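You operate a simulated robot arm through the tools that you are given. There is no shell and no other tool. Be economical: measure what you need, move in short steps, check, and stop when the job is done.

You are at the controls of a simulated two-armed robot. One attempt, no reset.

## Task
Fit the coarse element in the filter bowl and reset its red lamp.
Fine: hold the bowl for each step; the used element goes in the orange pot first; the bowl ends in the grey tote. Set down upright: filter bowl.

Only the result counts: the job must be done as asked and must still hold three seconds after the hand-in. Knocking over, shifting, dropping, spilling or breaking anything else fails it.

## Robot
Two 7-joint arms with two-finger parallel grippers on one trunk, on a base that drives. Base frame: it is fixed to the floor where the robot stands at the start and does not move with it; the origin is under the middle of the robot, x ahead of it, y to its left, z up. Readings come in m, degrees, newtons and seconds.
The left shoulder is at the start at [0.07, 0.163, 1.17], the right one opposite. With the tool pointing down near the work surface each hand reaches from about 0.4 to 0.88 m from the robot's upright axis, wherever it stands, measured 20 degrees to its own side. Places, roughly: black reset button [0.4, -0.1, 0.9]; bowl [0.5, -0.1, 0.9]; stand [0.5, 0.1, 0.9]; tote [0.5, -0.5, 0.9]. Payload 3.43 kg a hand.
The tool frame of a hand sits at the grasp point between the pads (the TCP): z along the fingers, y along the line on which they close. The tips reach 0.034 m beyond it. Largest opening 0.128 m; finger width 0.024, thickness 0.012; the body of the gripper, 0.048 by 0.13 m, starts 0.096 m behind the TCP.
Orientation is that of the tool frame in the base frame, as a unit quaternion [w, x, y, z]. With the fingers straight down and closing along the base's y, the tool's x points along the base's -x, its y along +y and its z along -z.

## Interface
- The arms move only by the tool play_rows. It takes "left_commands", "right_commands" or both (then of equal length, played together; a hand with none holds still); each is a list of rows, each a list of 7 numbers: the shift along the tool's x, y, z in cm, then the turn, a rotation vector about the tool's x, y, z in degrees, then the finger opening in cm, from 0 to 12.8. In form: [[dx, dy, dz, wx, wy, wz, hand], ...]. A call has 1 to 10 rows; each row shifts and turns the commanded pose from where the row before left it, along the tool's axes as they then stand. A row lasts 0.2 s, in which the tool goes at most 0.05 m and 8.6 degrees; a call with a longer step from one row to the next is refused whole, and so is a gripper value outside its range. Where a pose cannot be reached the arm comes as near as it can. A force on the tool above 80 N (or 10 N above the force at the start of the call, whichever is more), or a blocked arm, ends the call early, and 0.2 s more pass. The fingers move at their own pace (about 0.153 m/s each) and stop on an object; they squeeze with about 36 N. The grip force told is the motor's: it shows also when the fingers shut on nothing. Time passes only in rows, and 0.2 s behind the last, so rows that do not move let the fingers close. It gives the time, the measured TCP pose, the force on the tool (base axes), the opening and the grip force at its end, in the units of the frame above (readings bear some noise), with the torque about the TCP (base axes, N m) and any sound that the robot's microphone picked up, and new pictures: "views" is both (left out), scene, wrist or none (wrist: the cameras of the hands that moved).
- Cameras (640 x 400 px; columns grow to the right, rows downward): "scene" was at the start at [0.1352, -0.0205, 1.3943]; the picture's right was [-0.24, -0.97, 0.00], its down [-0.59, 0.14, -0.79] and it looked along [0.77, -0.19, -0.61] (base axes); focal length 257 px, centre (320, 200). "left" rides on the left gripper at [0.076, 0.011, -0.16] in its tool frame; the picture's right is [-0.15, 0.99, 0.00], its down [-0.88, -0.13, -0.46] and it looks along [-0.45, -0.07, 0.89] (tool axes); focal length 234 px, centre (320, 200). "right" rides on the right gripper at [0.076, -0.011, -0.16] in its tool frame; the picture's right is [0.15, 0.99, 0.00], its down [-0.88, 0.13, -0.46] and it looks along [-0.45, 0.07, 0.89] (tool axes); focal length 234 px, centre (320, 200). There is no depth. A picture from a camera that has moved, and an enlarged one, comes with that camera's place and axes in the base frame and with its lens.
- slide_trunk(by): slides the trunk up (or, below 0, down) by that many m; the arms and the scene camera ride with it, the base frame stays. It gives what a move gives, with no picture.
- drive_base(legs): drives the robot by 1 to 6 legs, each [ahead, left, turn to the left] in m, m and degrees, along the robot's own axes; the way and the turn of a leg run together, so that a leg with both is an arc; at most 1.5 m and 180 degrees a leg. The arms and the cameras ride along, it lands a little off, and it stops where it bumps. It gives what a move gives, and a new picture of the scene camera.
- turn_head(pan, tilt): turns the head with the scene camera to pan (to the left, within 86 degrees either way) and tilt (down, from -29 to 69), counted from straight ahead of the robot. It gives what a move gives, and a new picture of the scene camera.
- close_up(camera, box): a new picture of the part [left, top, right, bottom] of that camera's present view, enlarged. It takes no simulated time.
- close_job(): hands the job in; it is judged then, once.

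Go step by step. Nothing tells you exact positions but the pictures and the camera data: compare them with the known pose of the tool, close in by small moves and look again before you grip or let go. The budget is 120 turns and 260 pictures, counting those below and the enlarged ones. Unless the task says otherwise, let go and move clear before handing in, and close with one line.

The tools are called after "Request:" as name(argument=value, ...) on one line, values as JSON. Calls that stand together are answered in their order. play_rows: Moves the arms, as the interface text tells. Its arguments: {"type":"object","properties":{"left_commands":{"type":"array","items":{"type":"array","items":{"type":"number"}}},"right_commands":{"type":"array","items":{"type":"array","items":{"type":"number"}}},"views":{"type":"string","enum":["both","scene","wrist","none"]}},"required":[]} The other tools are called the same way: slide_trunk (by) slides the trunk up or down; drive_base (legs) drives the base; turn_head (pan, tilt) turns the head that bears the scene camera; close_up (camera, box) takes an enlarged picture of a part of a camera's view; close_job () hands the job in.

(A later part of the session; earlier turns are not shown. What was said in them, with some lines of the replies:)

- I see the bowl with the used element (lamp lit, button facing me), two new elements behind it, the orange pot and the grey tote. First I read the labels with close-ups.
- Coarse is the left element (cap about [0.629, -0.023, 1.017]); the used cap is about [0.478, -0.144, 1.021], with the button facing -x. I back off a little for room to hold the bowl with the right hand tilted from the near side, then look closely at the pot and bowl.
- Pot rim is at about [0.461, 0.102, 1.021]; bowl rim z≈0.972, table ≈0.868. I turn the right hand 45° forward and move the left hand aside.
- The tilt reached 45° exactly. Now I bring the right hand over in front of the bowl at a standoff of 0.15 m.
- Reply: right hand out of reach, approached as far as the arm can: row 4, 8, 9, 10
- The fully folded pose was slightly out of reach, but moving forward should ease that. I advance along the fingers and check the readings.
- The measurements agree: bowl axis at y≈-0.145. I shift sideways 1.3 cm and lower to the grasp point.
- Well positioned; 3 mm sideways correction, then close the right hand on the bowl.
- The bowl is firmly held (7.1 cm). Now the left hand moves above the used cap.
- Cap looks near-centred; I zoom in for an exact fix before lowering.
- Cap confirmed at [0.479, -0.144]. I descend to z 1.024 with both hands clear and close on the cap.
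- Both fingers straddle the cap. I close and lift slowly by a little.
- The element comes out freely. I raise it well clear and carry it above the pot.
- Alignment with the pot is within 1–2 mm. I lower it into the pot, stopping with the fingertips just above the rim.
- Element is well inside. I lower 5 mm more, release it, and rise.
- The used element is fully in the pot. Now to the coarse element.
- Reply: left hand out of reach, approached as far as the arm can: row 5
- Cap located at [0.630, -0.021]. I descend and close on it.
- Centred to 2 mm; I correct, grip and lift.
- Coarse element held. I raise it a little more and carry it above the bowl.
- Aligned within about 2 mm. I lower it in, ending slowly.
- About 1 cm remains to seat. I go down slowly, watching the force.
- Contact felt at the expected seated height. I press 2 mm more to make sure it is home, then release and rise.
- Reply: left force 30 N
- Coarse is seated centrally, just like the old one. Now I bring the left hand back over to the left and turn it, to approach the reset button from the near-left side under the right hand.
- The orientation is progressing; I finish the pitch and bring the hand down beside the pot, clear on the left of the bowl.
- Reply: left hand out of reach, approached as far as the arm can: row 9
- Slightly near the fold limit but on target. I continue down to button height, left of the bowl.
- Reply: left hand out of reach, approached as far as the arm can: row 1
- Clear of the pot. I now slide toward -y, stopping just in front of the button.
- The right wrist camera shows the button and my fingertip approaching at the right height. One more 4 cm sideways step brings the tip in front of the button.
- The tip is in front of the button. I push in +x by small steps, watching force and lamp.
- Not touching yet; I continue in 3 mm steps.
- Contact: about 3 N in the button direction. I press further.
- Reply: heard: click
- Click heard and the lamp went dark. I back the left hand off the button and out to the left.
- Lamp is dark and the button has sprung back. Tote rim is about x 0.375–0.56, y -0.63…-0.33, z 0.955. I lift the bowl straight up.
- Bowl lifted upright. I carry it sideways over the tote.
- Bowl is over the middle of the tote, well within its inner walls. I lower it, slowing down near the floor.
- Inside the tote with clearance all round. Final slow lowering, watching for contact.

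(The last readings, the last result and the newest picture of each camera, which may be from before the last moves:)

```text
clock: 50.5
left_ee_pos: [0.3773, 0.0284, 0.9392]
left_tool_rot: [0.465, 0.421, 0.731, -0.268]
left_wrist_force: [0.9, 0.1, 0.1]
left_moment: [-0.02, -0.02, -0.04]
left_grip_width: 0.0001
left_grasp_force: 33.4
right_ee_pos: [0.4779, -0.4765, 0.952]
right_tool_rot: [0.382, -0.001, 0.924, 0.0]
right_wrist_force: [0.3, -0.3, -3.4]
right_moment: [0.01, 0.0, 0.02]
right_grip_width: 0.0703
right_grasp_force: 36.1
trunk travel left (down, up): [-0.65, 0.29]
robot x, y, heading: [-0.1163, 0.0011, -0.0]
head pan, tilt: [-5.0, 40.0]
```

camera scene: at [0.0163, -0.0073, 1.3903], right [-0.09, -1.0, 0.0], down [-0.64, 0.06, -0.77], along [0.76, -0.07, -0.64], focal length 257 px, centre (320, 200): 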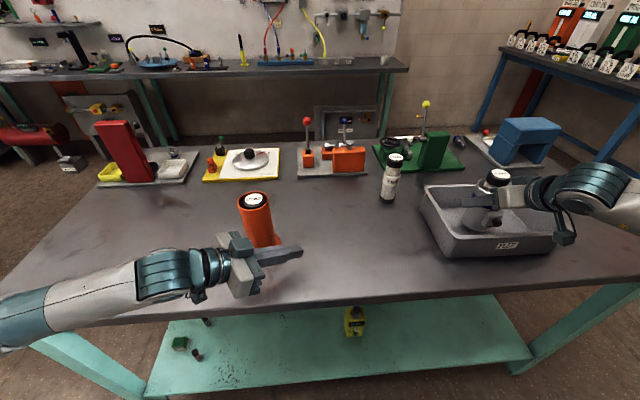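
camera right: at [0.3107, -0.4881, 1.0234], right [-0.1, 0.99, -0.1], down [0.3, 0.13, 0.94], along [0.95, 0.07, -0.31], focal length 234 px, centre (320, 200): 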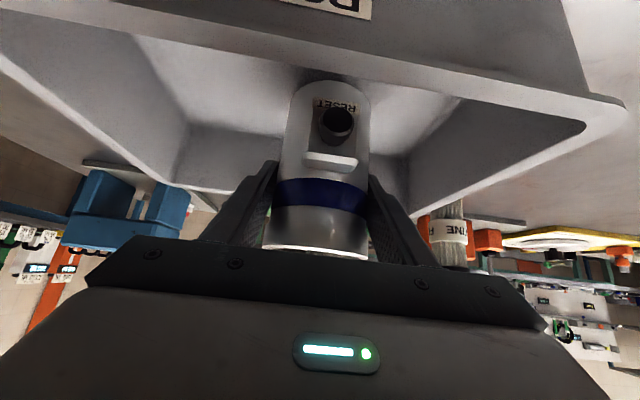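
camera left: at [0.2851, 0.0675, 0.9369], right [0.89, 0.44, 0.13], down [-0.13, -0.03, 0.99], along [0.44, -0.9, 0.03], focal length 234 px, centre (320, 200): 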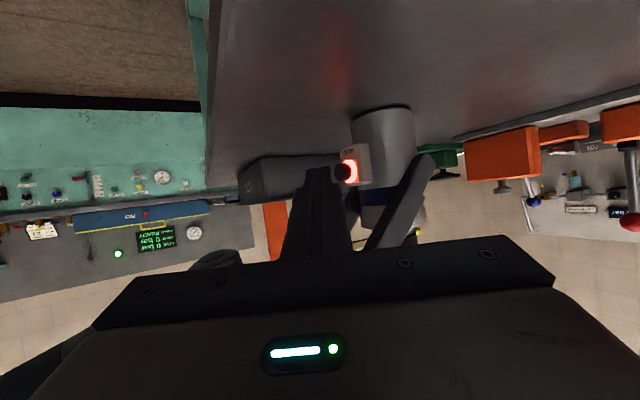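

Request:
play_rows(right_commands=[[0.14, 0, 0.14, 0, 0, 0, 6.5], [0.14, 0, 0.14, 0, 0, 0, 6.5], [0, 0, 0, 0, 0, 0, 6.5]], views="none")

```text
clock: 51.3
left_ee_pos: [0.3775, 0.029, 0.9406]
left_tool_rot: [0.465, 0.421, 0.73, -0.27]
left_wrist_force: [-0.2, -1.0, -0.1]
left_moment: [0.02, -0.04, 0.0]
left_grip_width: 0.0
left_grasp_force: 33.4
right_ee_pos: [0.4785, -0.4769, 0.9487]
right_tool_rot: [0.383, 0.0, 0.924, 0.0]
right_wrist_force: [0.4, -0.2, -3.1]
right_moment: [0.04, 0.04, -0.01]
right_grip_width: 0.0704
right_grasp_force: 36.0
trunk travel left (down, up): [-0.65, 0.29]
robot x, y, heading: [-0.1184, 0.0015, 0.1]
head pan, tilt: [-5.0, 40.0]
```

Request:
play_rows(right_commands=[[0.14, 0, 0.14, 0, 0, 0, 6.5], [0, 0, 0, 0, 0, 0, 6.5], [0.1, 0, 0.1, 0, 0, 0, 6.5], [0, 0, 0, 0, 0, 0, 6.5]], views="none")

```text
clock: 52.3
left_ee_pos: [0.3765, 0.0284, 0.9414]
left_tool_rot: [0.466, 0.421, 0.731, -0.268]
left_wrist_force: [-0.1, -0.1, -0.3]
left_moment: [-0.04, 0.0, 0.0]
left_grip_width: 0.0
left_grasp_force: 32.8
right_ee_pos: [0.4779, -0.4763, 0.9453]
right_tool_rot: [0.383, -0.001, 0.924, 0.0]
right_wrist_force: [-0.4, -0.1, -2.8]
right_moment: [0.0, 0.02, -0.02]
right_grip_width: 0.0706
right_grasp_force: 35.8
trunk travel left (down, up): [-0.65, 0.29]
robot x, y, heading: [-0.1226, 0.002, -0.1]
head pan, tilt: [-5.0, 40.0]
```

Still no clear contact; 1–2 mm more.

Request:
play_rows(right_commands=[[0.1, 0, 0.1, 0, 0, 0, 6.5], [0, 0, 0, 0, 0, 0, 6.5], [0.07, 0, 0.07, 0, 0, 0, 6.5], [0, 0, 0, 0, 0, 0, 6.5]], views="none")

Request:
close_up(camera="right", box=[220, 30, 440, 200])

```text
clock: 53.3
left_ee_pos: [0.3774, 0.0304, 0.9409]
left_tool_rot: [0.466, 0.421, 0.731, -0.268]
left_wrist_force: [-1.1, 0.7, -1.1]
left_moment: [0.0, 0.01, 0.0]
left_grip_width: 0.0
left_grasp_force: 33.3
right_ee_pos: [0.4788, -0.476, 0.9457]
right_tool_rot: [0.384, -0.001, 0.923, 0.0]
right_wrist_force: [1.7, -2.4, 8.3]
right_moment: [-0.08, 0.14, 0.03]
right_grip_width: 0.0703
right_grasp_force: 36.6
trunk travel left (down, up): [-0.65, 0.29]
robot x, y, heading: [-0.1186, 0.0013, 0.0]
head pan, tilt: [-5.0, 40.0]
```

```text
2.35 times, centred on (330, 115) of right
camera zoom: at [0.3115, -0.488, 1.0026], right [-0.1, 0.99, -0.1], down [0.3, 0.13, 0.95], along [0.95, 0.07, -0.31], focal length 551 px, centre (296, 400)
```

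zoom: 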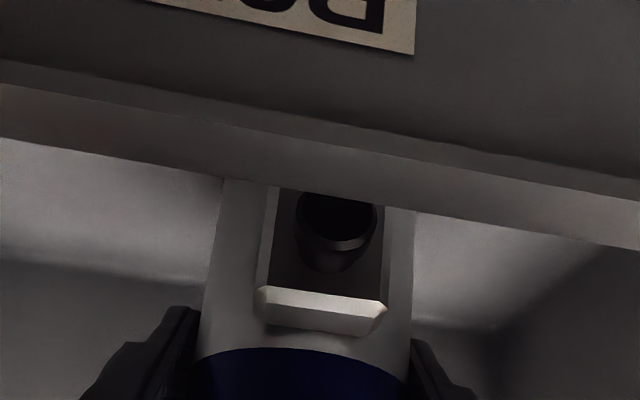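

The bowl rests on the tote floor (force reversed to +8 N). I release and retreat along the fingers.

Request:
play_rows(right_commands=[[-0.1, 0, -0.1, 0, 0, 0, 6.5], [0, 0, 0, 0, 0, 0, 8], [0, 0, 0, 0, 0, 0, 10], [0, 0, 0, 0, 0, 0, 10.5], [0, 0, 0, 0, 0, 0, 10.5]], views="both")

```text
clock: 54.5
left_ee_pos: [0.3762, 0.0295, 0.9394]
left_tool_rot: [0.466, 0.42, 0.731, -0.267]
left_wrist_force: [0.0, 0.0, 0.8]
left_moment: [-0.03, 0.02, -0.01]
left_grip_width: 0.0002
left_grasp_force: 33.1
right_ee_pos: [0.4787, -0.4764, 0.9456]
right_tool_rot: [0.382, 0.0, 0.924, 0.0]
right_wrist_force: [0.3, -0.2, 0.0]
right_moment: [0.0, 0.0, 0.01]
right_grip_width: 0.1049
right_grasp_force: 0.1
trunk travel left (down, up): [-0.65, 0.29]
robot x, y, heading: [-0.1204, -0.0022, 0.1]
head pan, tilt: [-5.0, 40.0]
camera scene: at [0.0161, -0.0072, 1.3903], right [-0.09, -1.0, 0.0], down [-0.64, 0.06, -0.77], along [0.76, -0.07, -0.64], focal length 257 px, centre (320, 200)
camera right: at [0.3115, -0.488, 1.0028], right [-0.1, 0.99, -0.1], down [0.3, 0.13, 0.94], along [0.95, 0.07, -0.31], focal length 234 px, centre (320, 200)
```

scene: 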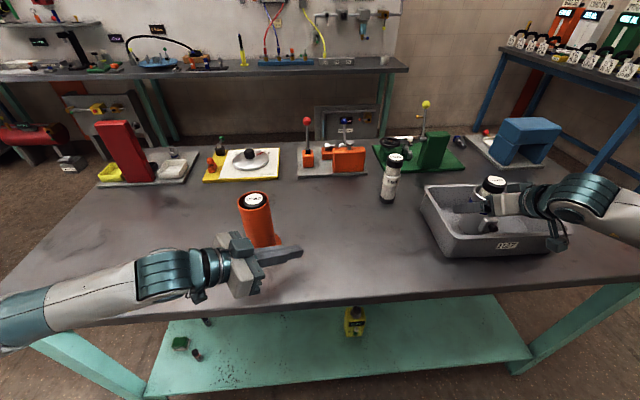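
right: 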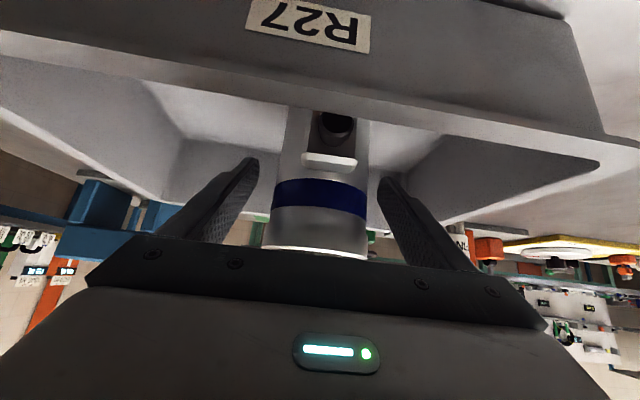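

Released and centred between the fingers. I retreat.

Request:
play_rows(right_commands=[[0, 0, -2, 0, 0, 0, 10.5], [0, 0, -3, 0, 0, 0, 10.5], [0, 0, -3, 0, 0, 0, 10.5], [0, 0, -3.5, 0, 0, 0, 10.5], [-1.5, 0, -3.5, 0, 0, 0, 10.5], [-2.5, 0, -2.5, 0, 0, 0, 10.5], [0, 0, 0, 0, 0, 0, 10.5]], views="both")

Request:
close_up(camera="scene", box=[390, 120, 600, 270])

```text
clock: 56.1
left_ee_pos: [0.3763, 0.0299, 0.9395]
left_tool_rot: [0.466, 0.421, 0.731, -0.268]
left_wrist_force: [-0.2, -0.2, 0.4]
left_moment: [0.03, -0.03, 0.01]
left_grip_width: 0.0
left_grasp_force: 33.0
right_ee_pos: [0.3824, -0.4752, 1.0974]
right_tool_rot: [0.383, -0.001, 0.924, 0.001]
right_wrist_force: [1.2, 0.3, -0.3]
right_moment: [0.04, 0.03, 0.0]
right_grip_width: 0.1049
right_grasp_force: 0.1
trunk travel left (down, up): [-0.65, 0.29]
robot x, y, heading: [-0.1181, 0.0006, -0.2]
head pan, tilt: [-5.0, 40.0]
camera scene: at [0.0161, -0.0074, 1.3903], right [-0.09, -1.0, 0.0], down [-0.64, 0.06, -0.77], along [0.76, -0.07, -0.64], focal length 257 px, centre (320, 200)
camera right: at [0.2153, -0.4873, 1.1551], right [-0.11, 0.99, -0.1], down [0.3, 0.13, 0.94], along [0.95, 0.07, -0.31], focal length 234 px, centre (320, 200)
```

scene: 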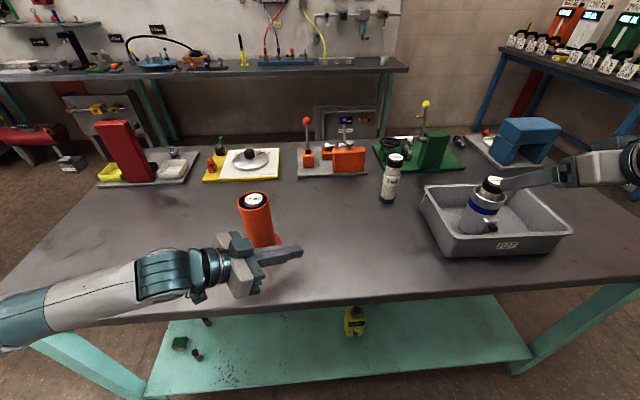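
right: 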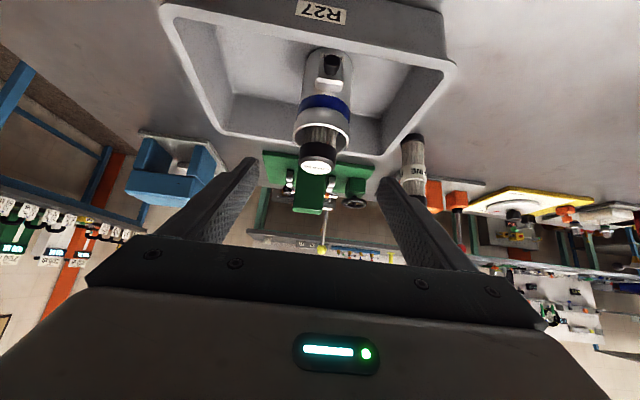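

```text
2.67 times, centred on (495, 195) of scene
camera zoom: at [0.0161, -0.0074, 1.3903], right [-0.09, -1.0, 0.0], down [-0.64, 0.06, -0.77], along [0.76, -0.07, -0.64], focal length 686 px, centre (-147, 213)
```

zoom: 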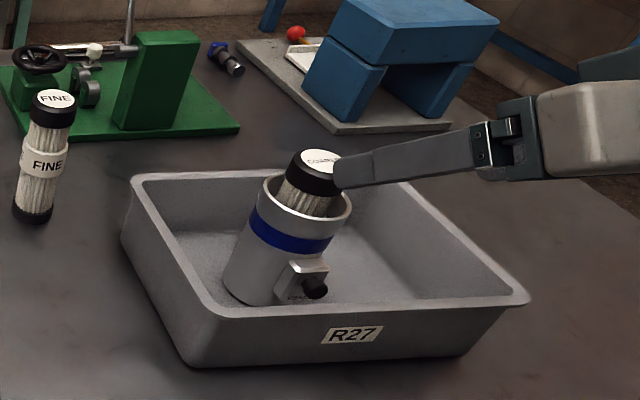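

The bowl stands upright in the tote with the coarse element in it and the lamp dark. The used element is in the pot and both hands are clear, so I hand in.

Request:
close_job()

```text
The job is handed in.
```

The job is handed in: the used element is in the orange pot, the coarse element is in the bowl, the red lamp is reset, and the bowl stands upright in the grey tote.
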